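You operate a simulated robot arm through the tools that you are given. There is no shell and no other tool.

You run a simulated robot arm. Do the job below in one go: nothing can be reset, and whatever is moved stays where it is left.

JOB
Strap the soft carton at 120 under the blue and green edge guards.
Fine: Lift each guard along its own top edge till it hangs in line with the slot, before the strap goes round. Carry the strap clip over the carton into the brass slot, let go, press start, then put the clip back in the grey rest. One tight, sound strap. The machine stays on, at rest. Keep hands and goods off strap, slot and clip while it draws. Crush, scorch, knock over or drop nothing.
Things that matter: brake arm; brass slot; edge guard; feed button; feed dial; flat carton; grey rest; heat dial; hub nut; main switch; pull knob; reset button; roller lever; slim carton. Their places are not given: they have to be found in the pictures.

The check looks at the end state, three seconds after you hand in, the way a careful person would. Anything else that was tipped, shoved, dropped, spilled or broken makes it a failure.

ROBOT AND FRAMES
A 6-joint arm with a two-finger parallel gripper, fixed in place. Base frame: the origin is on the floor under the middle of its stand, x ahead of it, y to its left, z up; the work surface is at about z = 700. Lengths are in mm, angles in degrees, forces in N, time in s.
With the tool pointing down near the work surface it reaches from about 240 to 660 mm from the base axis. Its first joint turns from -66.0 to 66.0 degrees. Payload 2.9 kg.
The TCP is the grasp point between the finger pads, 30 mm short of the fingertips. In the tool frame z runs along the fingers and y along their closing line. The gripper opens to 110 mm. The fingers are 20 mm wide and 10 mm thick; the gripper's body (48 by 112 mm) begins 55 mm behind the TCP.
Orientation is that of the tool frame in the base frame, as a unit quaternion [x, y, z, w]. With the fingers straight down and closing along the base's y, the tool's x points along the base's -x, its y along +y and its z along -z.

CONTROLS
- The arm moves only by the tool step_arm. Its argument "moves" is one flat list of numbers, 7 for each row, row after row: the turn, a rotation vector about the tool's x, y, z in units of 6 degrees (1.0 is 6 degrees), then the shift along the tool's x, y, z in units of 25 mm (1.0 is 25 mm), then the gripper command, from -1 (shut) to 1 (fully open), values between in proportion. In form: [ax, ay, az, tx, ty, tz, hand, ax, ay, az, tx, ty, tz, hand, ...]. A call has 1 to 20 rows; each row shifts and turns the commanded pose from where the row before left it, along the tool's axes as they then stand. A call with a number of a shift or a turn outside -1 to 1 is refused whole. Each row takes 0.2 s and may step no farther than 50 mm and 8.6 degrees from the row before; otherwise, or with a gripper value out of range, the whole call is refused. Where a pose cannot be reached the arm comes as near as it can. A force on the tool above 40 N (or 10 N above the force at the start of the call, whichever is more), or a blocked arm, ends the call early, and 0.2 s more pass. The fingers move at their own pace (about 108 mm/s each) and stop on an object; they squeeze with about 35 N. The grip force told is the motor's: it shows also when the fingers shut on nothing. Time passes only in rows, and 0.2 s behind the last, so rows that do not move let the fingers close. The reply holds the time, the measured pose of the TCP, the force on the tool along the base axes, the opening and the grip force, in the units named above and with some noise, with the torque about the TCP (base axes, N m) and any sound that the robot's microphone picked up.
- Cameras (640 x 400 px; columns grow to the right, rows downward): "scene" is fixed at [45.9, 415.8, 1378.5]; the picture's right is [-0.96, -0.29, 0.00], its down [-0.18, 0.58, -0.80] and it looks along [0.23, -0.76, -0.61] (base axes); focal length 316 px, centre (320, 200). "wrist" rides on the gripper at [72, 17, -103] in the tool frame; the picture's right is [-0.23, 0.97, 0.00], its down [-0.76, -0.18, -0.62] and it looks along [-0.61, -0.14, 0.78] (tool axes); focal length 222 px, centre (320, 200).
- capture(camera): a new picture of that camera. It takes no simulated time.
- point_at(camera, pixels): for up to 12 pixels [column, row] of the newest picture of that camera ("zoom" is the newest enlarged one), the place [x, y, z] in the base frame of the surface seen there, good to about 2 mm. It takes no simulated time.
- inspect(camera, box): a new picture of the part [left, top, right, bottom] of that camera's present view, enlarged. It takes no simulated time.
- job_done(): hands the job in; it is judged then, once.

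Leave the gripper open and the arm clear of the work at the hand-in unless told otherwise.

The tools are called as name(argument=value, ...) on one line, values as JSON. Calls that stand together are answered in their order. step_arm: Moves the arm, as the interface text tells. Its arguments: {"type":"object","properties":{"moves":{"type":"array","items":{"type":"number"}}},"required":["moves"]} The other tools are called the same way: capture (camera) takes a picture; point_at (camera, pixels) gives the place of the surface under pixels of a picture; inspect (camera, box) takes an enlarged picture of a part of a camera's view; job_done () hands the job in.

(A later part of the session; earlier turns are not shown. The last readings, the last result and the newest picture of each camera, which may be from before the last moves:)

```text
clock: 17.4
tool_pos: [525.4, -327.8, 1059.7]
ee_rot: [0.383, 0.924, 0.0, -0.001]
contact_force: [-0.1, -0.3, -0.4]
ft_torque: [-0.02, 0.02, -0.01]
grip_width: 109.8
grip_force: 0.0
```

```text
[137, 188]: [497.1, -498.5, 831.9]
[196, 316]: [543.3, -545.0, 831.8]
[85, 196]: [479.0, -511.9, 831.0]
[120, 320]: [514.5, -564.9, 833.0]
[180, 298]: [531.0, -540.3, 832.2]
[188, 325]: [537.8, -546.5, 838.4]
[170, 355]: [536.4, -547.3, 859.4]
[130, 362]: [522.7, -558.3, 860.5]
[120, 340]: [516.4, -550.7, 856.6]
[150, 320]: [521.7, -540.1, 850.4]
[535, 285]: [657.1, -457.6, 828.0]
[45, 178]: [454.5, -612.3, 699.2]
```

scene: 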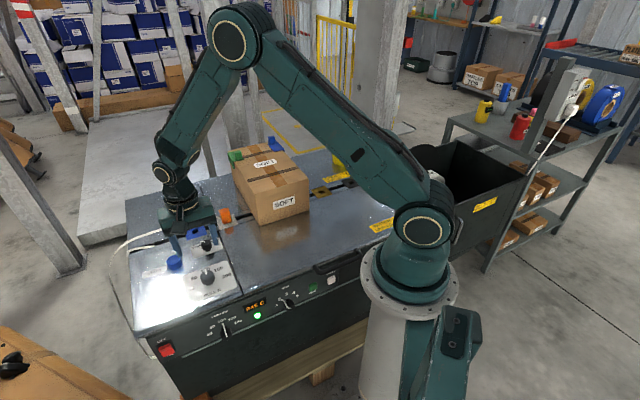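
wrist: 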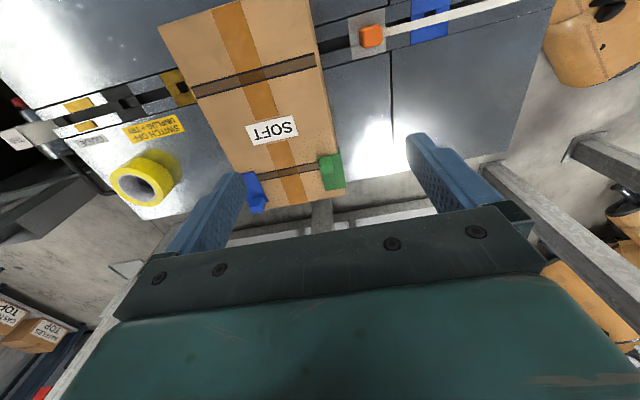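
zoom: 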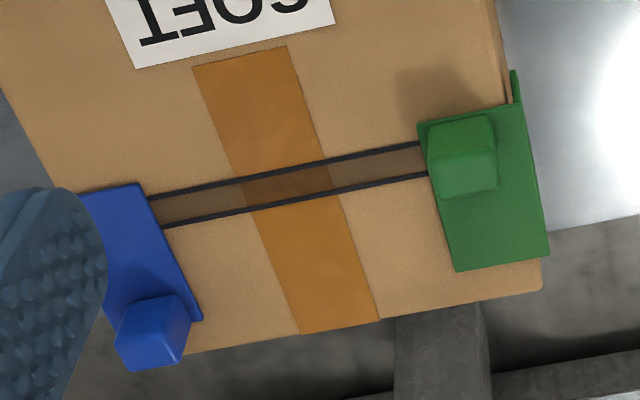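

Both plates span v ≈ 702-769 (centre 735.5) and the slot line is at v ≈ 575, so each guard moves about 160 mm toward the robot side along its edge. I'll test the reach above the green handle, at (588,-410), with the tool straight down and still high.

step_arm(moves=[0, 0, 0, -0.836, -0.106, 0.96, 1, 0, 0, 0, -0.836, -0.106, 0.96, 1, 0, 0, 0, -0.836, -0.106, 0.96, 1, 0, 0, 0, -0.836, -0.106, 0.96, 1, 0, 0, 0, -0.836, -0.106, 0.96, 1])

capture(camera="wrist")

capture(camera="scene")

```text
clock: 18.6
tool_pos: [555.8, -383.8, 942.2]
ee_rot: [0.383, 0.924, 0.0, 0.0]
contact_force: [-0.7, 0.2, -1.0]
ft_torque: [-0.02, -0.02, 0.01]
grip_width: 110.0
grip_force: 0.1
out of reach, approached as far as the arm can: row 3, 4, 5
```

```text
taken
```

wrist: 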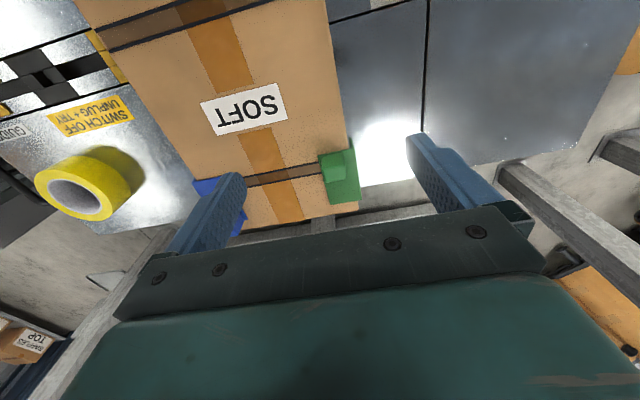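

```text
taken
```

scene: 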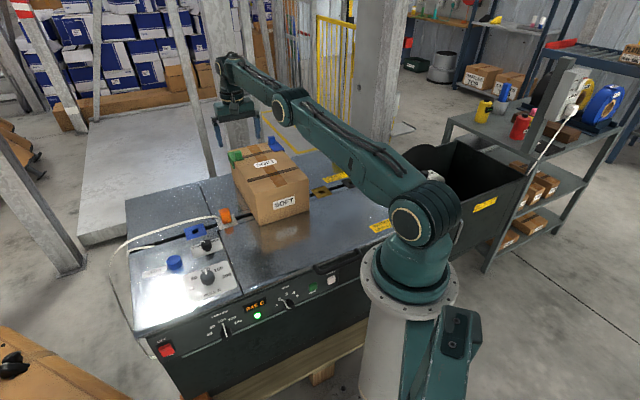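

Straight down, the arm stops at about 675 mm radius; green needs 717 and blue about 759. I'll tilt the fingertips outward about the closing line, which lies along the slot direction, so the pads stay flat on the handle sides. First I'll test 20 degrees while still high.

step_arm(moves=[0, -0.8, 0, 0, 0, 0, 0, 0, -0.8, 0, 0, 0, 0, 0, 0, -0.8, 0, 0, 0, 0, 0, 0, -0.8, 0, 0, 0, 0, 0, 0, -0.8, 0, 0, 0, 0, 0])

capture(camera="wrist")

```text
clock: 19.8
tool_pos: [557.9, -383.1, 943.3]
ee_rot: [0.374, 0.903, -0.08, 0.193]
contact_force: [-0.1, -0.6, 0.4]
ft_torque: [0.03, -0.03, 0.02]
grip_width: 55.1
grip_force: 0.0
```

```text
taken
```

wrist: 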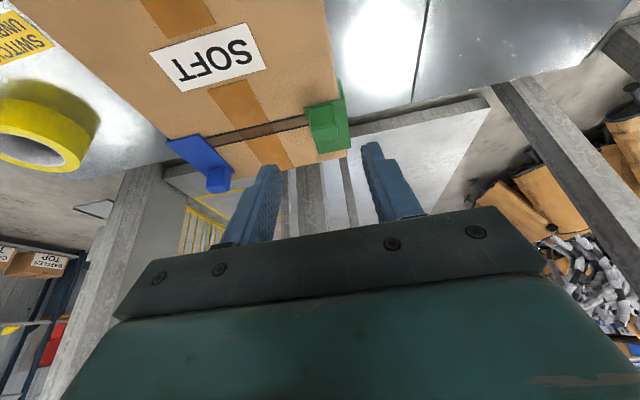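

Good, 24 degrees of tilt is reached. I'll move above the green handle to TCP (584,-407,920) with the hand open 50 mm, and look.

step_arm(moves=[0, 0, 0, -0.46, 0.038, 0.71, -0.09, 0, 0, 0, -0.46, 0.038, 0.71, -0.09, 0, 0, 0, 0, 0, 0, -0.09])

capture(camera="wrist")

capture(camera="scene")

```text
clock: 20.6
tool_pos: [584.2, -407.5, 917.6]
ee_rot: [0.374, 0.904, -0.079, 0.192]
contact_force: [-0.6, 0.0, -0.5]
ft_torque: [0.0, -0.01, 0.02]
grip_width: 49.9
grip_force: 0.1
```

```text
taken
```

wrist: 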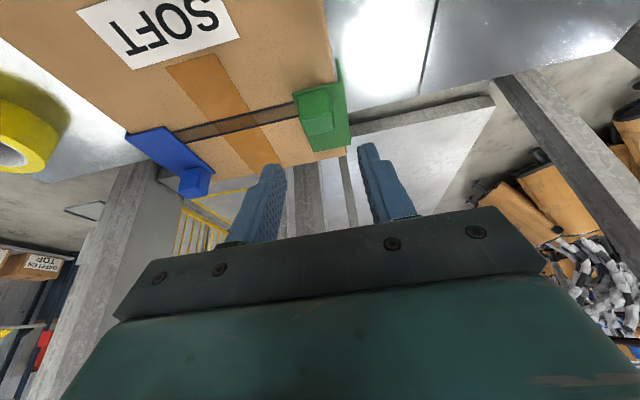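

```text
taken
```

scene: 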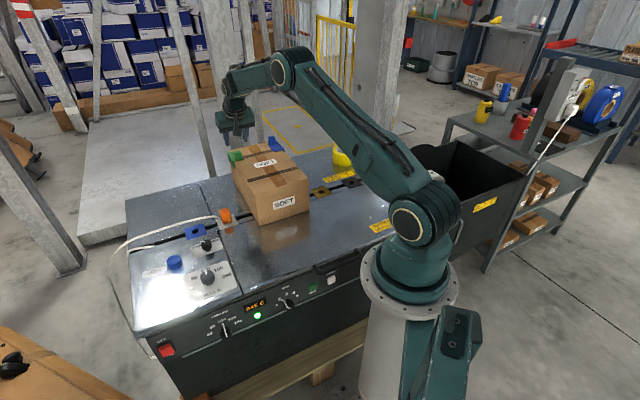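

The green handle is at wrist (317,107). I'll enlarge and re-measure its faces.

inspect(camera="wrist", box=[280, 55, 360, 165])

point_at(camera="zoom", pixels=[[260, 150], [330, 140], [265, 190], [345, 185], [310, 190], [300, 120], [365, 190], [275, 215], [370, 240], [300, 250], [340, 110], [260, 110]])

```text
3.64 times, centred on (320, 110) of wrist
```

zoom: 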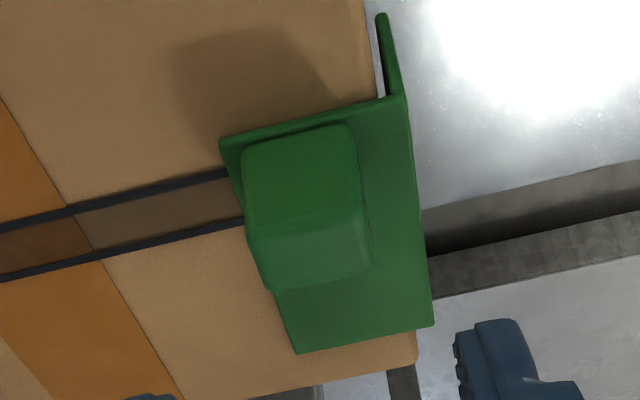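

```text
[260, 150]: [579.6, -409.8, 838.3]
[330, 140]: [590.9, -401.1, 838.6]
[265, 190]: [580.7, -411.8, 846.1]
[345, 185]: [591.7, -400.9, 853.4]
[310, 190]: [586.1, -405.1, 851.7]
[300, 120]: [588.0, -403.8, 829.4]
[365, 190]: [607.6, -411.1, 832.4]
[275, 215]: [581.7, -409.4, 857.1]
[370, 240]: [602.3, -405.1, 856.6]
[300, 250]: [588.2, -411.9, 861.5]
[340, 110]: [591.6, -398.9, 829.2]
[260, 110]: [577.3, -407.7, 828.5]
```

The handle is about 21 mm wide, centred at u ≈ -126. I'll shift 1.3 mm and go straight down to about z 867, then check before closing.

step_arm(moves=[0, 0, 0, 0.275, 0.052, 0.615, -0.09, 0, 0, 0, 0.275, 0, 0.615, -0.09, 0, 0, 0, 0.275, 0, 0.615, -0.09, 0, 0, 0, 0, 0, 0, -0.09])

capture(camera="wrist")

inspect(camera="scene", box=[205, 100, 285, 170])

```text
clock: 21.6
tool_pos: [586.1, -406.6, 867.8]
ee_rot: [0.374, 0.904, -0.08, 0.192]
contact_force: [0.0, 0.1, 0.3]
ft_torque: [-0.02, 0.04, -0.02]
grip_width: 50.1
grip_force: 0.1
```

```text
taken
```

wrist: 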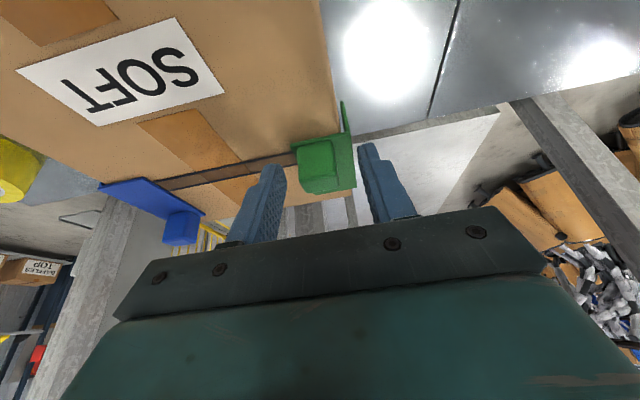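

```text
5.71 times, centred on (245, 135) of scene
```

zoom: 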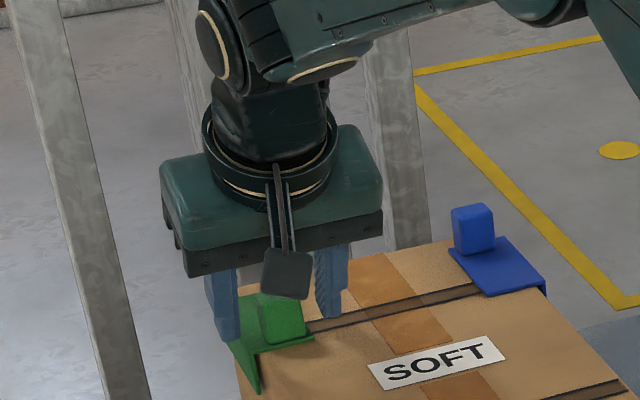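

The fingers straddle the handle with clearance. Closing now.

step_arm(moves=[0, 0, 0, 0, 0, 0, -0.8, 0, 0, 0, 0, 0, 0, -0.8, 0, 0, 0, 0, 0, 0, -0.8])

capture(camera="wrist")

inspect(camera="scene", box=[205, 100, 285, 170])

```text
clock: 22.4
tool_pos: [586.8, -405.4, 867.6]
ee_rot: [0.375, 0.903, -0.08, 0.193]
contact_force: [0.3, 0.5, -0.2]
ft_torque: [0.02, 0.02, -0.04]
grip_width: 22.7
grip_force: 35.1
```

```text
taken
```

wrist: 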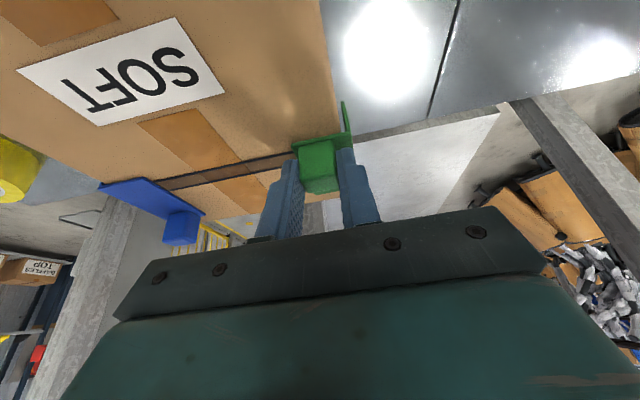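

```text
5.71 times, centred on (245, 135) of scene
```

zoom: 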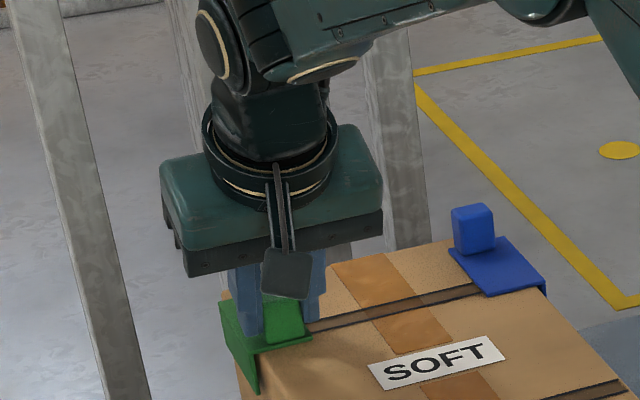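

The handle is held at 22.7 mm with no side load. I'll lift 10 mm straight up and look.

step_arm(moves=[0, 0, 0, -0.054, 0, -0.121, -0.8, 0, 0, 0, -0.054, 0, -0.121, -0.8, 0, 0, 0, -0.055, 0, -0.122, -0.8, 0, 0, 0, 0, 0, 0, -0.8])

inspect(camera="scene", box=[205, 100, 285, 170])

capture(camera="wrist")

```text
clock: 23.4
tool_pos: [585.8, -407.6, 879.1]
ee_rot: [0.374, 0.904, -0.08, 0.192]
contact_force: [-0.2, -0.2, -1.2]
ft_torque: [-0.01, 0.02, -0.01]
grip_width: 22.7
grip_force: 35.1
```

```text
5.71 times, centred on (245, 135) of scene
```

zoom: 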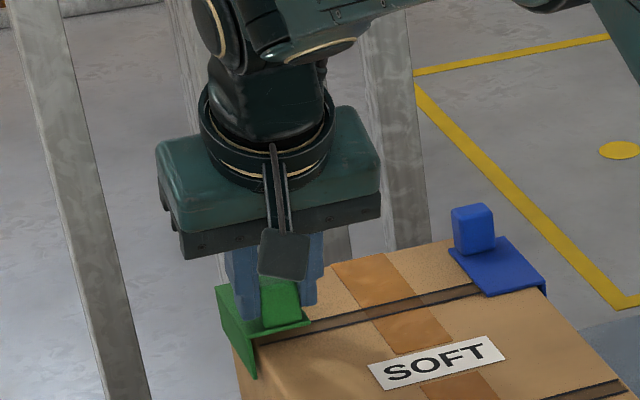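

```text
taken
```

wrist: 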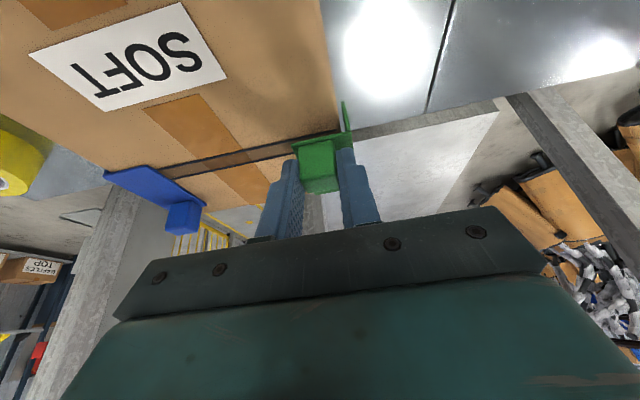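

The green guard is lifted level and weighs about 1 N. Now I'll carry it 150 mm along its edge toward the slot line.

step_arm(moves=[0, 0, 0, 0.547, 0, -0.245, -0.8, 0, 0, 0, 0.547, 0, -0.245, -0.8, 0, 0, 0, 0.547, 0, -0.245, -0.8, 0, 0, 0, 0.547, 0, -0.245, -0.8, 0, 0, 0, 0.547, 0, -0.245, -0.8, 0, 0, 0, 0.547, 0, -0.245, -0.8, 0, 0, 0, 0.547, 0, -0.245, -0.8, 0, 0, 0, 0.547, 0, -0.245, -0.8, 0, 0, 0, 0.547, 0, -0.245, -0.8, 0, 0, 0, 0.547, 0, -0.245, -0.8, 0, 0, 0, 0, 0, 0, -0.8])

capture(camera="scene")

inspect(camera="scene", box=[205, 140, 345, 230])

capture(camera="wrist")

```text
clock: 25.8
tool_pos: [480.3, -299.6, 878.8]
ee_rot: [0.374, 0.904, -0.08, 0.192]
contact_force: [0.1, 0.0, -0.1]
ft_torque: [0.03, 0.03, 0.01]
grip_width: 23.0
grip_force: 35.2
```

```text
taken
```

scene: 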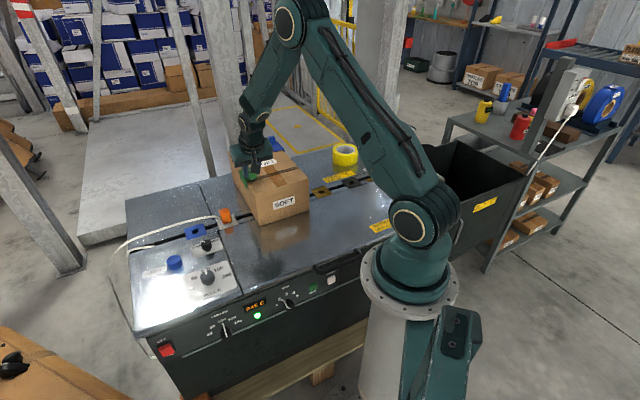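

```text
4.44 times, centred on (275, 185) of scene
```

zoom: 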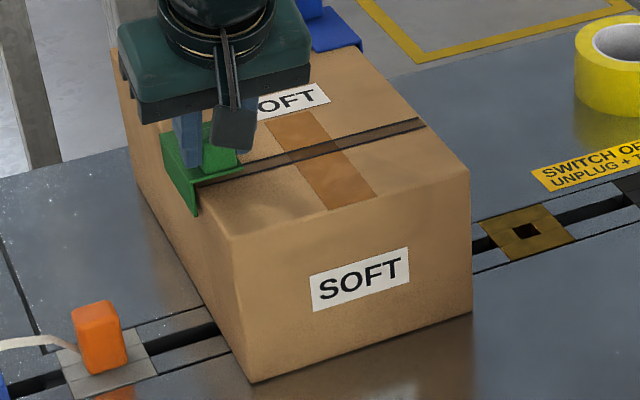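

```text
taken
```

wrist: 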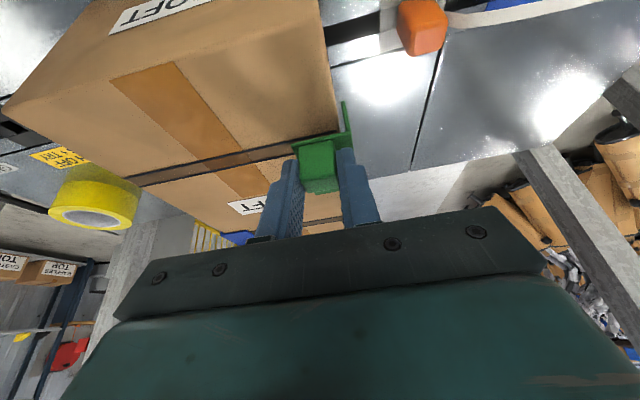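

Now I'll measure the slot line accurately (brass ring corners and channel edges) along with the guard's present plate ends.

inspect(camera="scene", box=[300, 170, 360, 210])

point_at(camera="zoom", pixels=[[75, 265], [215, 185], [345, 300], [190, 390], [400, 220], [420, 260], [540, 140], [580, 190], [215, 260], [265, 250]])

inspect(camera="scene", box=[230, 160, 290, 200])

point_at(camera="zoom", pixels=[[60, 80], [150, 195], [310, 150], [330, 160], [150, 230], [60, 130], [100, 120], [155, 280], [250, 170], [200, 300], [400, 120], [310, 270]])

```text
10.00 times, centred on (330, 190) of scene
```

zoom: 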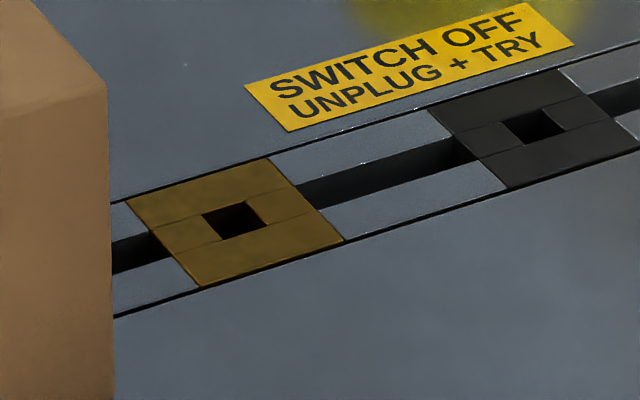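

```text
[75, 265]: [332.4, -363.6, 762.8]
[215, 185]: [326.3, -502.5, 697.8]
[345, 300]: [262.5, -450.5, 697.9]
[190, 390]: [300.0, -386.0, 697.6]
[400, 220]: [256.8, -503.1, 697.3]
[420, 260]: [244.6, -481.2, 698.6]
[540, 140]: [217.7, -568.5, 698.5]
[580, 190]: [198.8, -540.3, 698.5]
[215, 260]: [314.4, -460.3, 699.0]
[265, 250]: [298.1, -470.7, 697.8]
```

```text
10.00 times, centred on (260, 180) of scene
```

zoom: 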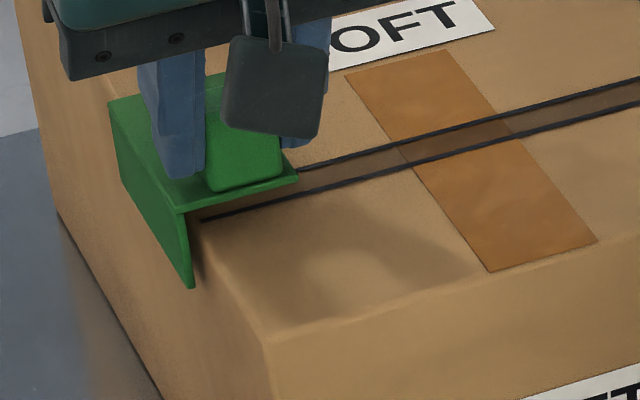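

```text
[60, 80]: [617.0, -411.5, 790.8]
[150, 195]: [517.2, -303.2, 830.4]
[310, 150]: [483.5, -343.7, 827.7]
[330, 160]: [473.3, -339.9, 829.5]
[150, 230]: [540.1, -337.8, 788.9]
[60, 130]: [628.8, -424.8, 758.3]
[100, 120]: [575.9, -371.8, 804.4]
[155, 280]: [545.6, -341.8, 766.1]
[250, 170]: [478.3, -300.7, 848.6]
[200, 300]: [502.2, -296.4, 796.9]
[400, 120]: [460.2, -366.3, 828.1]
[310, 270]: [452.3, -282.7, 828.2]
```

I picked a few points off the ring, so I'll repeat on the actual ring corners (130,205), (266,162), (338,239), (203,282) and the guard's corners.

inspect(camera="scene", box=[300, 170, 360, 210])

point_at(camera="zoom", pixels=[[133, 205], [266, 163], [338, 239], [203, 283], [203, 210], [245, 199], [266, 227], [218, 241], [235, 205], [232, 244], [300, 165], [490, 200]])

inspect(camera="scene", box=[230, 160, 290, 200])

point_at(camera="zoom", pixels=[[113, 105], [180, 208], [294, 180], [190, 280], [118, 160], [240, 193], [280, 170], [210, 185], [205, 215], [215, 222], [340, 160], [120, 130]])

```text
10.00 times, centred on (330, 190) of scene
```

zoom: 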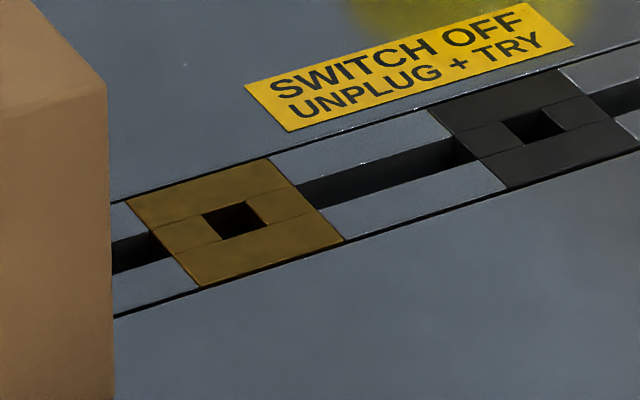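

```text
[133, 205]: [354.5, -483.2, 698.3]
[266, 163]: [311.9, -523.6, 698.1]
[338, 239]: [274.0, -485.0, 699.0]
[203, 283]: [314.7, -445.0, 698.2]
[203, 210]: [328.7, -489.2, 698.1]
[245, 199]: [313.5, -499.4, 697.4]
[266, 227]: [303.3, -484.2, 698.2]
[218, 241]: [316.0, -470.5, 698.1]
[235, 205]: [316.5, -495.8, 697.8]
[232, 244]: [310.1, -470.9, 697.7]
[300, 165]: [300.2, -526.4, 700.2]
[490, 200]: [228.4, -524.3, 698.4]
```

```text
10.00 times, centred on (260, 180) of scene
```

zoom: 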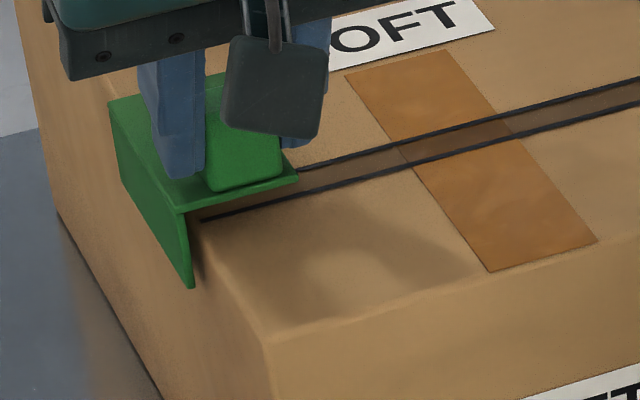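

```text
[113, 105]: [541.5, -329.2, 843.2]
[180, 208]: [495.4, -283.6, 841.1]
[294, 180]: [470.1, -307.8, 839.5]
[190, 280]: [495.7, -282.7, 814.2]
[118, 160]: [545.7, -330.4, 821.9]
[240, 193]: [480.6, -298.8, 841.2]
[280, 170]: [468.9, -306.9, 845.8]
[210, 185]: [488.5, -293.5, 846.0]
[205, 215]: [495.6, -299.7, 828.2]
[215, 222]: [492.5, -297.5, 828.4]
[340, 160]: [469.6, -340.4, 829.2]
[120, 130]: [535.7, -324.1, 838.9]
```

The brass slot's true centre is at v ≈ 565 (u ≈ 120), which matches the printed front band. My first reading was the hole's far wall. The guard's centre is at v ≈ 584 now, so I'll move it 19 mm more and 1 mm inward, then check.

step_arm(moves=[0, 0, 0, 0.346, -0.02, -0.155, -0.8, 0, 0, 0, 0.346, -0.02, -0.155, -0.8, 0, 0, 0, 0, 0, 0, -0.8])

inspect(camera="scene", box=[230, 160, 290, 200])

```text
clock: 26.6
tool_pos: [465.9, -287.0, 878.6]
ee_rot: [0.375, 0.904, -0.079, 0.192]
contact_force: [-0.9, -0.1, -0.3]
ft_torque: [0.02, 0.02, -0.03]
grip_width: 22.7
grip_force: 35.0
```

```text
10.00 times, centred on (260, 180) of scene
```

zoom: 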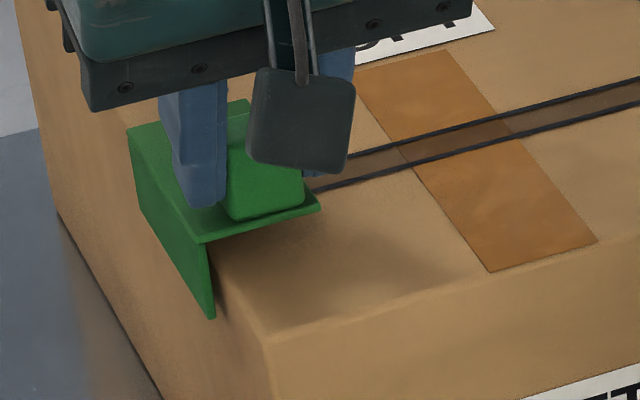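

I'll read the guard's corners at (204,238), (133,134), (314,207) and the flange foot at (210,312).

point_at(camera="zoom", pixels=[[204, 238], [133, 134], [314, 207], [210, 310], [140, 190], [250, 228], [200, 245], [225, 290], [340, 175], [350, 165], [500, 130], [600, 100]])

```text
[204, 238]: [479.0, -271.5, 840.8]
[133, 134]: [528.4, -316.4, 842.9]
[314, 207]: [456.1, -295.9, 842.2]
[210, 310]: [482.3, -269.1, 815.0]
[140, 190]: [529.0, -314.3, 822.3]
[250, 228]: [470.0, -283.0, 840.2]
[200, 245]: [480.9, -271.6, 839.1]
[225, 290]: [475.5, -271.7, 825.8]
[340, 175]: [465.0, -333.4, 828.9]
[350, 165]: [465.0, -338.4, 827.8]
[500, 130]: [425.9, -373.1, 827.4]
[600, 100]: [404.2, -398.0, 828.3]
```

The plate now spans v 531-597, centre 564.3, in line with the slot, and the flange is just outside the carton side. I'll lower it 10 mm gently.

step_arm(moves=[0, 0, 0, 0.05, 0, 0.11, -0.8, 0, 0, 0, 0.05, 0, 0.11, -0.8, 0, 0, 0, 0.04, 0, 0.09, -0.8, 0, 0, 0, 0.025, 0, 0.055, -0.8, 0, 0, 0, 0, 0, 0, -0.8])

inspect(camera="scene", box=[230, 160, 290, 200])

point_at(camera="zoom", pixels=[[204, 250], [133, 145], [314, 219], [210, 320], [250, 240]])

```text
clock: 27.8
tool_pos: [465.9, -288.0, 867.9]
ee_rot: [0.374, 0.904, -0.079, 0.192]
contact_force: [-0.1, 0.4, 0.7]
ft_torque: [-0.04, 0.0, 0.01]
grip_width: 22.9
grip_force: 34.8
```

```text
10.00 times, centred on (260, 180) of scene
```

zoom: 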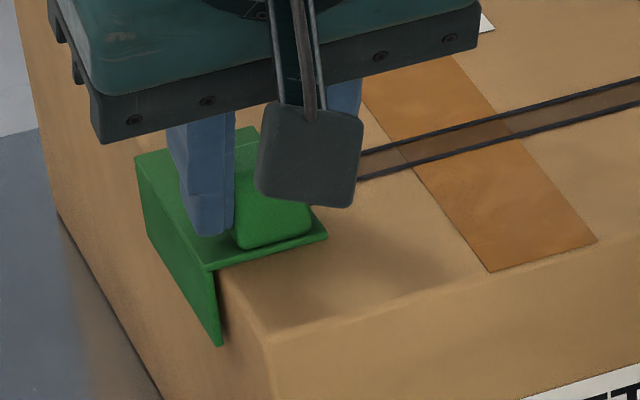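

```text
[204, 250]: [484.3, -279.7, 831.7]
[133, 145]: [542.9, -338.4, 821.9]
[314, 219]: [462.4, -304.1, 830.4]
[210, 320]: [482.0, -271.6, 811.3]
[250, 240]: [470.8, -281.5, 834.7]
```

The plate is back at its seated height (832) with almost no force. I'll open and rise straight up.

step_arm(moves=[0, 0, 0, 0, 0, 0, -0.15, 0, 0, 0, 0, 0, 0, -0.15, 0, 0, 0, -0.16, 0, -0.36, -0.15, 0, 0, 0, -0.326, 0, -0.729, -0.15, 0, 0, 0, -0.326, 0, -0.729, -0.15, 0, 0, 0, -0.326, 0, -0.729, -0.15])

capture(camera="wrist")

inspect(camera="scene", box=[220, 130, 320, 200])

```text
clock: 29.2
tool_pos: [467.4, -288.8, 937.8]
ee_rot: [0.374, 0.904, -0.08, 0.192]
contact_force: [0.0, -0.6, -0.2]
ft_torque: [-0.01, -0.01, -0.02]
grip_width: 46.9
grip_force: 0.1
```

```text
taken
```

wrist: 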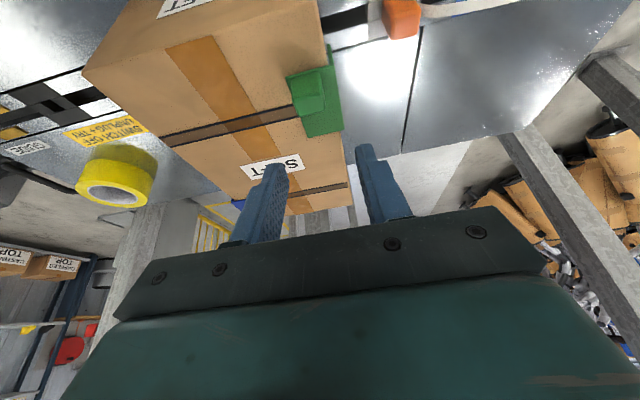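

```text
5.71 times, centred on (270, 165) of scene
```

zoom: 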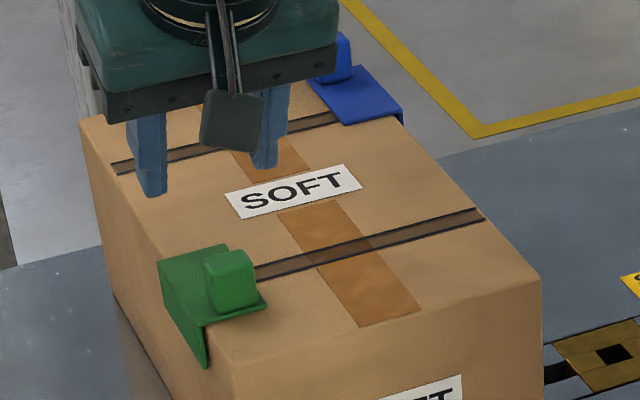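

The green guard sits centred on the front band and in line with the slot. Next I'll move over to the blue handle, at u ≈ 15, v ≈ 759, keeping the same tilt and staying high.

step_arm(moves=[0, 0, 0, -0.756, -0.567, 0.418, -0.09, 0, 0, 0, -0.756, -0.567, 0.418, -0.09, 0, 0, 0, -0.756, -0.567, 0.418, -0.09, 0, 0, 0, -0.756, -0.567, 0.418, -0.09, 0, 0, 0, -0.756, -0.567, 0.418, -0.09, 0, 0, 0, -0.756, -0.567, 0.418, -0.09, 0, 0, 0, -0.756, -0.567, 0.418, -0.09, 0, 0, 0, -0.756, -0.567, 0.418, -0.09, 0, 0, 0, -0.756, -0.567, 0.418, -0.09, 0, 0, 0, -0.756, -0.567, 0.418, -0.09])

capture(camera="wrist")

capture(camera="scene")

```text
clock: 31.4
tool_pos: [515.8, -538.8, 920.1]
ee_rot: [0.375, 0.904, -0.08, 0.191]
contact_force: [-0.1, 0.2, -0.5]
ft_torque: [0.01, 0.0, 0.0]
grip_width: 50.3
grip_force: 0.1
```

```text
taken
```

wrist: 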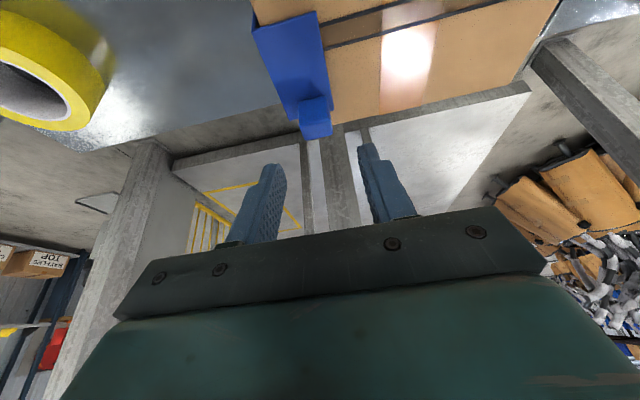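

```text
taken
```

scene: 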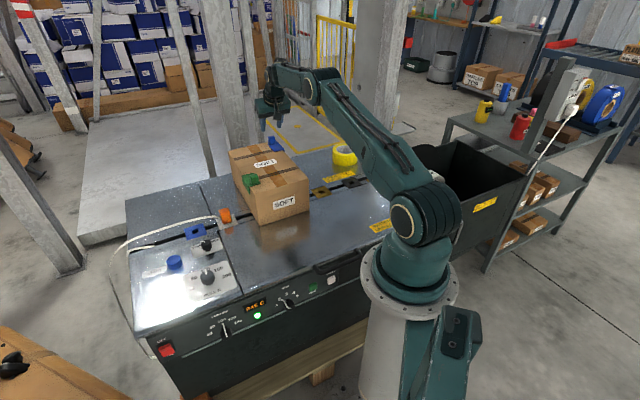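

Reached without a limit warning. I'll enlarge the blue handle at wrist (312,110) and measure it.

inspect(camera="wrist", box=[240, 0, 360, 145])

point_at(camera="zoom", pixels=[[300, 280], [345, 275], [330, 310], [365, 300], [320, 345], [355, 350], [305, 310], [370, 330], [215, 90], [330, 60], [375, 250], [290, 285]])

```text
2.76 times, centred on (300, 72) of wrist
```

zoom: 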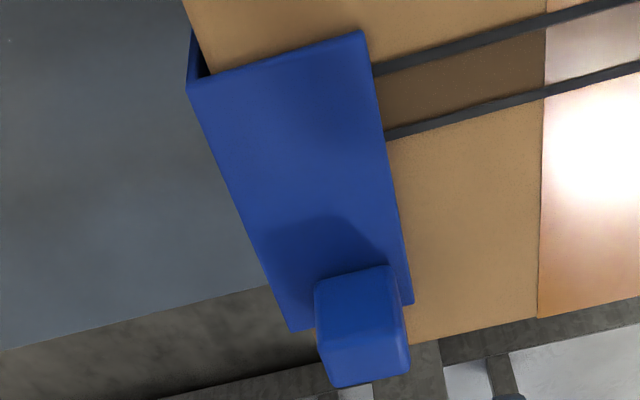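

```text
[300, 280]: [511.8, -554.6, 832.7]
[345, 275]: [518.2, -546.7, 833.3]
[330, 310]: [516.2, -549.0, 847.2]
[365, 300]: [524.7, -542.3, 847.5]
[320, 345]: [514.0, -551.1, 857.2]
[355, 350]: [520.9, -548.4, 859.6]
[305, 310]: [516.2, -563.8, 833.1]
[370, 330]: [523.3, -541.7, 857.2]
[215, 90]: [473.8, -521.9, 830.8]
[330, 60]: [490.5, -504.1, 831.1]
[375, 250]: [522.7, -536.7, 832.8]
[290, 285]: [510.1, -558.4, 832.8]
```

The blue handle is 23 mm wide, centred at u ≈ 16, with its front face at v ≈ 753. I'll go down to z ≈ 867.5, moving 5 mm further out.

step_arm(moves=[0, 0, 0, 0.219, 0, 0.669, -0.09, 0, 0, 0, 0.219, 0, 0.669, -0.09, 0, 0, 0, 0.219, 0, 0.669, -0.09, 0, 0, 0, 0, 0, 0, -0.09])

capture(camera="wrist")

inspect(camera="scene", box=[235, 80, 325, 170])

```text
clock: 32.4
tool_pos: [520.4, -543.2, 868.5]
ee_rot: [0.375, 0.904, -0.08, 0.192]
contact_force: [1.1, -0.1, 0.7]
ft_torque: [-0.01, 0.0, 0.03]
grip_width: 50.1
grip_force: 0.0
```

```text
taken
```

wrist: 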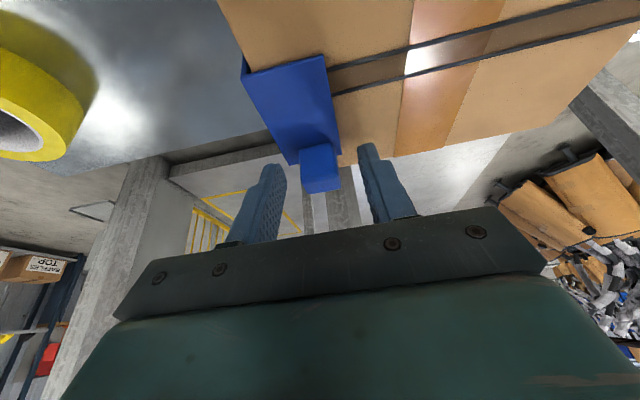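

```text
4.44 times, centred on (280, 125) of scene
```

zoom: 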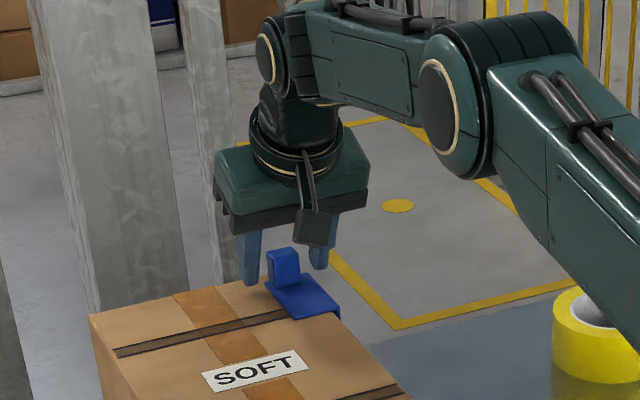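

The fingers straddle the blue handle. Closing, then a 10 mm lift.

step_arm(moves=[0, 0, 0, 0, 0, 0, -0.8, 0, 0, 0, 0, 0, 0, -0.8, 0, 0, 0, 0, 0, 0, -0.8])

step_arm(moves=[0, 0, 0, -0.054, 0, -0.121, -0.8, 0, 0, 0, -0.054, 0, -0.121, -0.8, 0, 0, 0, -0.055, 0, -0.122, -0.8, 0, 0, 0, 0, 0, 0, -0.8])

inspect(camera="scene", box=[235, 80, 325, 170])

capture(camera="wrist")

```text
clock: 33.2
tool_pos: [520.0, -542.2, 869.0]
ee_rot: [0.374, 0.904, -0.079, 0.191]
contact_force: [1.1, 0.6, -0.5]
ft_torque: [-0.01, 0.01, 0.02]
grip_width: 22.7
grip_force: 34.8
```

```text
clock: 34.2
tool_pos: [520.5, -543.4, 878.2]
ee_rot: [0.374, 0.904, -0.08, 0.193]
contact_force: [0.8, 0.5, -0.9]
ft_torque: [0.0, 0.02, 0.02]
grip_width: 22.7
grip_force: 35.2
```

```text
4.44 times, centred on (280, 125) of scene
```

zoom: 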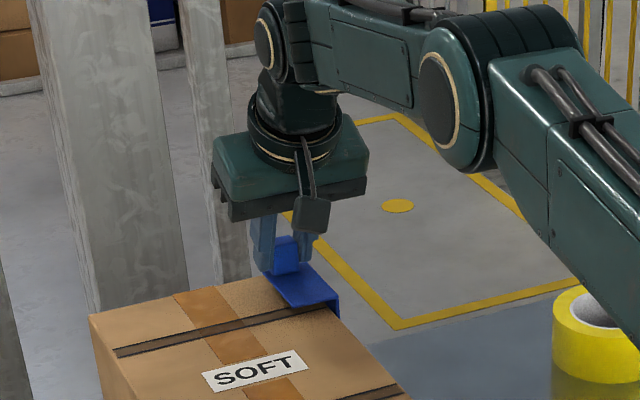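

```text
taken
```

wrist: 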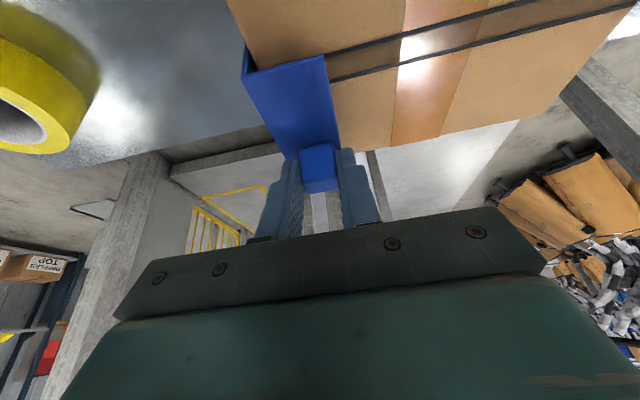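

The blue guard is lifted level. I'll carry it 165 mm along its own edge, then measure.

step_arm(moves=[0, 0, 0, 0.547, 0, -0.245, -0.8, 0, 0, 0, 0.547, 0, -0.245, -0.8, 0, 0, 0, 0.547, 0, -0.245, -0.8, 0, 0, 0, 0.547, 0, -0.245, -0.8, 0, 0, 0, 0.547, 0, -0.245, -0.8, 0, 0, 0, 0.547, 0, -0.245, -0.8, 0, 0, 0, 0.547, 0, -0.245, -0.8, 0, 0, 0, 0.547, 0, -0.245, -0.8, 0, 0, 0, 0.547, 0, -0.245, -0.8, 0, 0, 0, 0.547, 0, -0.245, -0.8, 0, 0, 0, 0.547, 0, -0.245, -0.8, 0, 0, 0, 0, 0, 0, -0.8])

capture(camera="scene")

inspect(camera="scene", box=[270, 145, 330, 190])

capture(camera="wrist")

```text
clock: 36.8
tool_pos: [405.2, -427.7, 879.6]
ee_rot: [0.374, 0.904, -0.079, 0.192]
contact_force: [-0.2, 0.5, 0.4]
ft_torque: [0.03, 0.01, 0.03]
grip_width: 23.2
grip_force: 34.6
```

```text
taken
```

scene: 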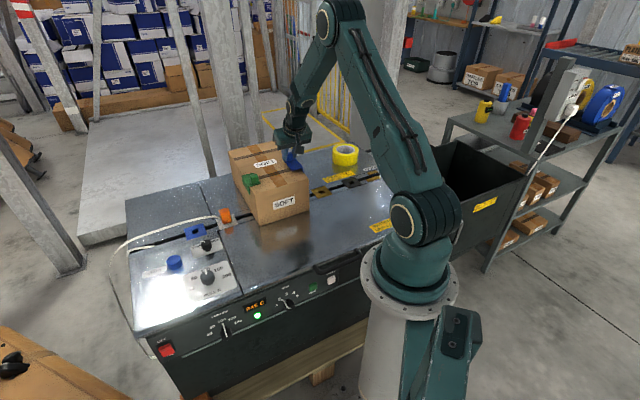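

```text
8.89 times, centred on (300, 168) of scene
```

zoom: 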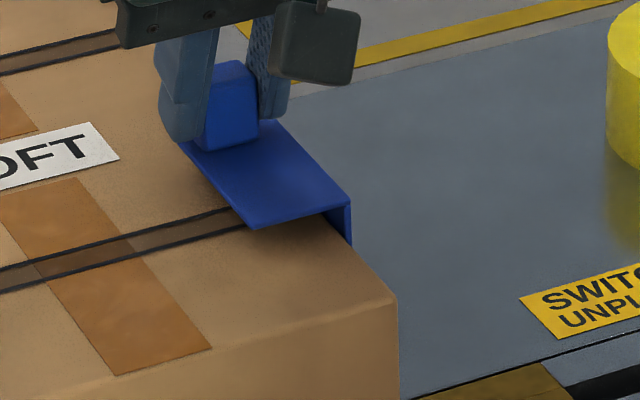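

```text
taken
```

wrist: 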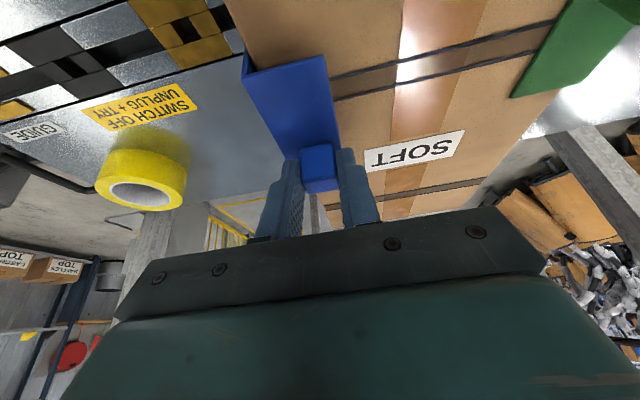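

I'll read the blue plate's corners in the scene zoom and in a wrist zoom.

inspect(camera="scene", box=[270, 145, 330, 190])

point_at(camera="zoom", pixels=[[252, 226], [322, 210], [348, 204], [185, 143], [272, 123], [350, 240], [240, 218], [330, 215], [385, 300], [220, 222], [150, 240], [265, 150]])

inspect(camera="wrist", box=[230, 40, 350, 200])

point_at(camera="zoom", pixels=[[180, 100], [325, 50], [350, 170], [260, 270], [190, 70], [370, 120], [365, 90], [345, 300]])

```text
8.89 times, centred on (300, 168) of scene
```

zoom: 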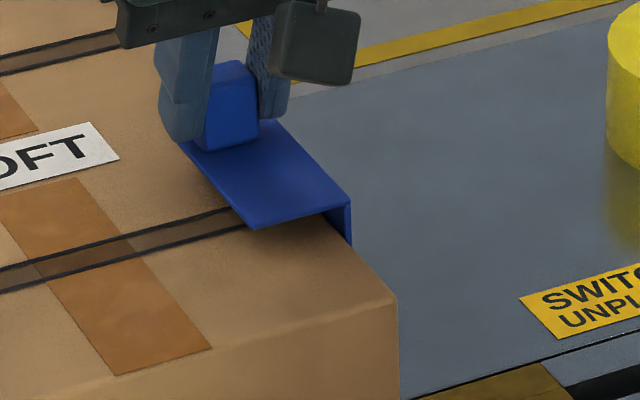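

```text
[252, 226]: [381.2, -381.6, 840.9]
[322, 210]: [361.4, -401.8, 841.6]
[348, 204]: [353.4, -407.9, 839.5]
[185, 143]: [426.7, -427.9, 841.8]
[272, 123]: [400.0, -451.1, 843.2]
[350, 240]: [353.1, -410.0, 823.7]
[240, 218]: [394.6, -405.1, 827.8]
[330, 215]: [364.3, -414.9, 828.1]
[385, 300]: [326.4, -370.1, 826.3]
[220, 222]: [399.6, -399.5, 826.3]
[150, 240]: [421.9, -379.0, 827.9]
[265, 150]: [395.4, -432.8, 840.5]
```

```text
2.50 times, centred on (290, 120) of wrist
```

zoom: 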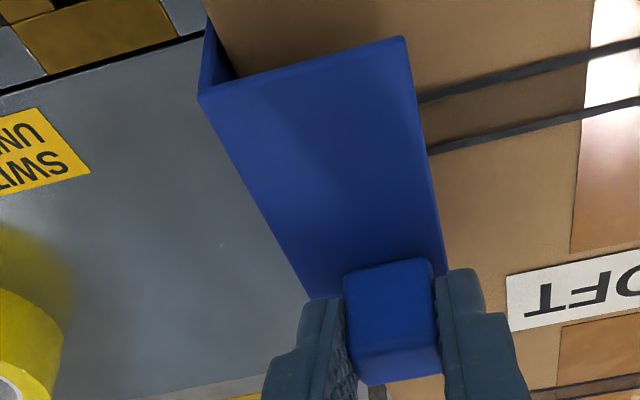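

```text
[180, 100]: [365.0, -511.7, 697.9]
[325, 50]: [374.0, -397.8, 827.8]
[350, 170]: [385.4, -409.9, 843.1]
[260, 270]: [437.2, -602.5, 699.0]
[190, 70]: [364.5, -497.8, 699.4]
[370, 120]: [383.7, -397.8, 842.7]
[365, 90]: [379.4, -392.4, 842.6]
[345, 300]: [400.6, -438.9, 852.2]
```

The plate spans v 539-604.5, centre about 572, so I'll move 7.5 mm more and then lower it about 10 mm to the height it was gripped at.

step_arm(moves=[0, 0, 0, 0.137, 0, -0.061, -0.8, 0, 0, 0, 0.136, 0, -0.061, -0.8, 0, 0, 0, 0, 0, 0, -0.8])

inspect(camera="scene", box=[270, 145, 330, 190])

point_at(camera="zoom", pixels=[[263, 238], [333, 221], [358, 216], [190, 152], [283, 133], [360, 252], [230, 200]])

```text
clock: 37.6
tool_pos: [400.1, -422.7, 878.5]
ee_rot: [0.374, 0.904, -0.08, 0.192]
contact_force: [-0.3, -0.2, -1.0]
ft_torque: [-0.01, 0.0, 0.0]
grip_width: 22.8
grip_force: 34.6
```

```text
8.89 times, centred on (300, 168) of scene
```

zoom: 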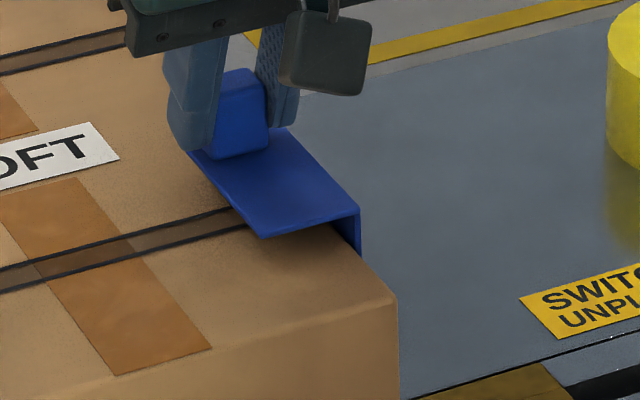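

```text
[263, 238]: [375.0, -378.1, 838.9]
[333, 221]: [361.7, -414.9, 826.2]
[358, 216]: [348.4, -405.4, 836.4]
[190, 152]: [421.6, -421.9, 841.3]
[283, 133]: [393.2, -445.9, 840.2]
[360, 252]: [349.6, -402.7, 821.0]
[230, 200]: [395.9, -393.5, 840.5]
```

The blue plate spans v 532.5-597, centre 564.8. Lowering 10 mm now.

step_arm(moves=[0, 0, 0, 0.05, 0, 0.11, -0.8, 0, 0, 0, 0.05, 0, 0.11, -0.8, 0, 0, 0, 0.04, 0, 0.09, -0.8, 0, 0, 0, 0.022, 0, 0.05, -0.8, 0, 0, 0, 0, 0, 0, -0.8])

inspect(camera="scene", box=[270, 145, 330, 190])

point_at(camera="zoom", pixels=[[270, 258], [335, 240], [290, 240], [250, 215], [366, 240]])

```text
clock: 38.8
tool_pos: [399.2, -421.8, 868.4]
ee_rot: [0.374, 0.904, -0.08, 0.193]
contact_force: [-0.7, 1.6, 4.9]
ft_torque: [0.15, 0.21, -0.06]
grip_width: 22.8
grip_force: 35.0
```

```text
8.89 times, centred on (300, 168) of scene
```

zoom: 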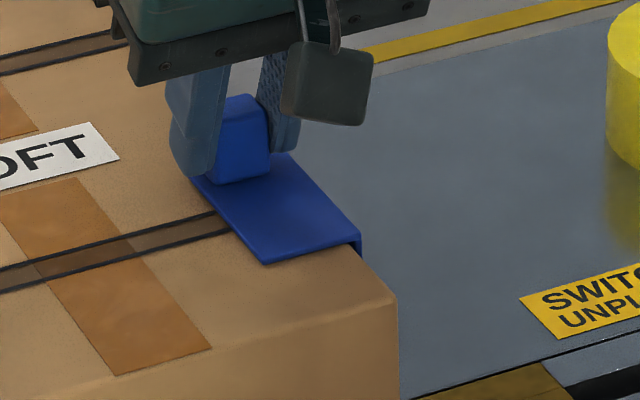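

```text
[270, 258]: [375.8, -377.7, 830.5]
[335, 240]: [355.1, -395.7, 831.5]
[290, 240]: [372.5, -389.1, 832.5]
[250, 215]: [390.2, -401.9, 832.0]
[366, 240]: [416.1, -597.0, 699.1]
```

The plate is seated (832, with 5 N showing contact). Open and rise straight up.

step_arm(moves=[0, 0, 0, 0, 0, 0, -0.15, 0, 0, 0, 0, 0, 0, -0.15, 0, 0, 0, -0.16, 0, -0.36, -0.15, 0, 0, 0, -0.326, 0, -0.729, -0.15, 0, 0, 0, -0.326, 0, -0.729, -0.15, 0, 0, 0, -0.326, 0, -0.729, -0.15])

inspect(camera="scene", box=[220, 130, 340, 220])

capture(camera="wrist")

```text
clock: 40.2
tool_pos: [399.9, -422.6, 936.8]
ee_rot: [0.374, 0.904, -0.079, 0.193]
contact_force: [0.4, -0.2, -0.1]
ft_torque: [0.02, 0.02, 0.02]
grip_width: 46.7
grip_force: 0.0
```

```text
4.44 times, centred on (280, 175) of scene
```

zoom: 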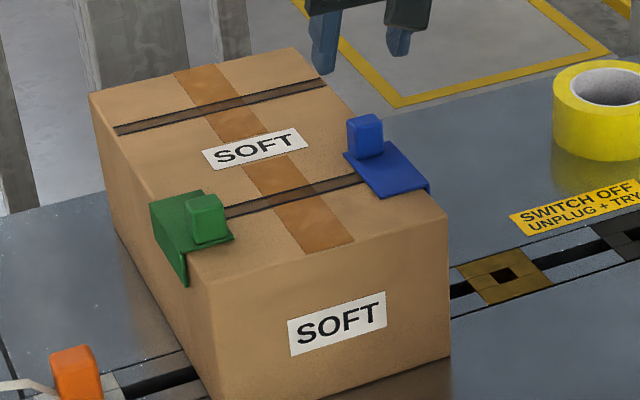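

```text
taken
```

wrist: 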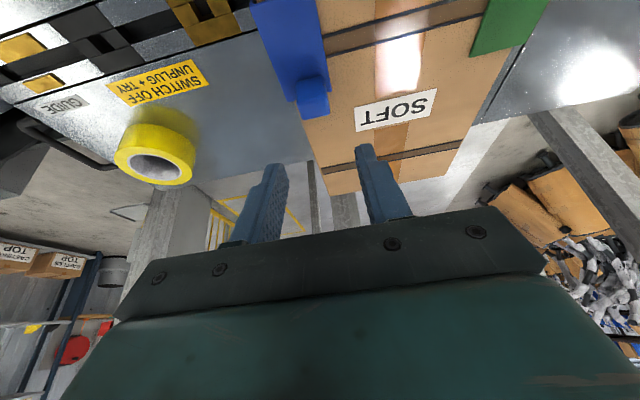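

Both guards hang in line with the slot on the front band. Next is the clip. I'll level the tool, move along the slot line to above the clip and turn the hand so it closes across the slot, which keeps the strap side free.

step_arm(moves=[0, 0.8, 0, 0, 0, 0, 0.3, 0, 0.8, 0, 0, 0, 0, 0.3, 0, 0.8, 0, 0, 0, 0, 0.3, 0, 0.8, 0, 0, 0, 0, 0.3, 0, 0.8, 0, 0, 0, 0, 0.3, 0, 0, 0, 0.06, 0.913, 0, 0.3, 0, 0, 0, 0.06, 0.913, 0, 0.3, 0, 0, 0, 0.06, 0.913, 0, 0.3, 0, 0, 0, 0.06, 0.913, 0, 0.3, 0, 0, 0, 0.06, 0.913, 0, 0.3, 0, 0, 0, 0.06, 0.913, 0, 0.3, 0, 0, 0, 0.06, 0.913, 0, 0.3, 0, 0, 0, 0.06, 0.913, 0, 0.3, 0, 0, 0, 0.06, 0.913, 0, 0.3, 0, 0, 0, 0.06, 0.913, 0, 0.3, 0, 0, 0, 0.06, 0.913, 0, 0.3])

step_arm(moves=[0, 0, 1, 0, 0, 0, 0.3, 0, 0, 1, 0, 0, 0, 0.3, 0, 0, 1, 0, 0, 0, 0.3, 0, 0, 1, 0, 0, 0, 0.3, 0, 0, 1, 0, 0, 0, 0.3, 0, 0, 1, 0, 0, 0, 0.3, 0, 0, 1, 0, 0, 0, 0.3, 0, 0, 1, 0, 0, 0, 0.3, 0, 0, 1, 0, 0, 0, 0.3, 0, 0, 1, 0, 0, 0, 0.3, 0, 0, 1, 0, 0, 0, 0.3, 0, 0, 1, 0, 0, 0, 0.3, 0, 0, 1, 0, 0, 0, 0.3, 0, 0, 1, 0, 0, 0, 0.3, 0, 0, 1, 0, 0, 0, 0.3])

capture(camera="wrist")

capture(camera="scene")

```text
clock: 43.6
tool_pos: [566.0, -233.9, 939.6]
ee_rot: [0.382, 0.924, 0.0, 0.0]
contact_force: [0.3, -0.4, -0.1]
ft_torque: [-0.03, 0.0, 0.0]
grip_width: 71.6
grip_force: 0.0
```

```text
clock: 46.8
tool_pos: [565.4, -233.2, 937.3]
ee_rot: [0.924, 0.382, -0.001, 0.0]
contact_force: [0.3, 0.1, 0.3]
ft_torque: [0.0, 0.0, 0.0]
grip_width: 71.4
grip_force: 0.0
```

```text
taken
```

wrist: 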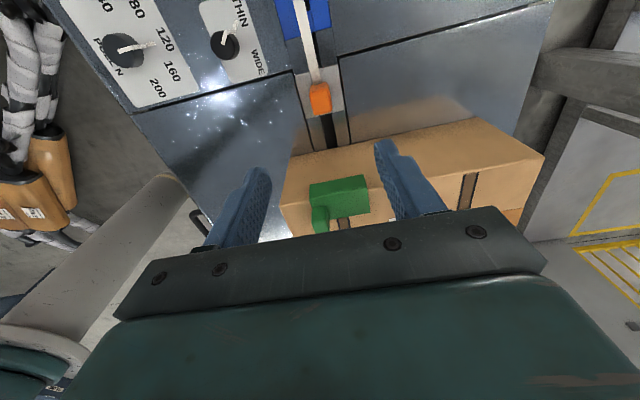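

```text
taken
```

scene: 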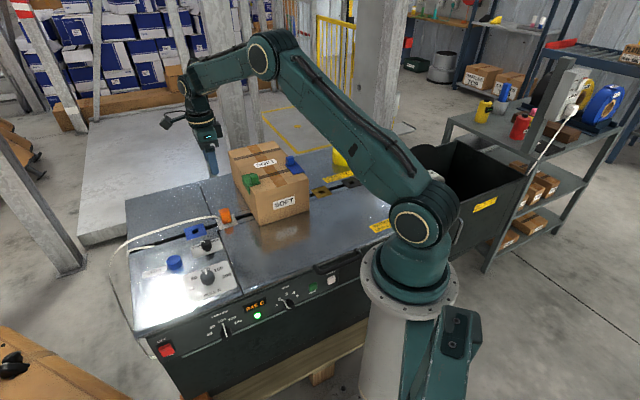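

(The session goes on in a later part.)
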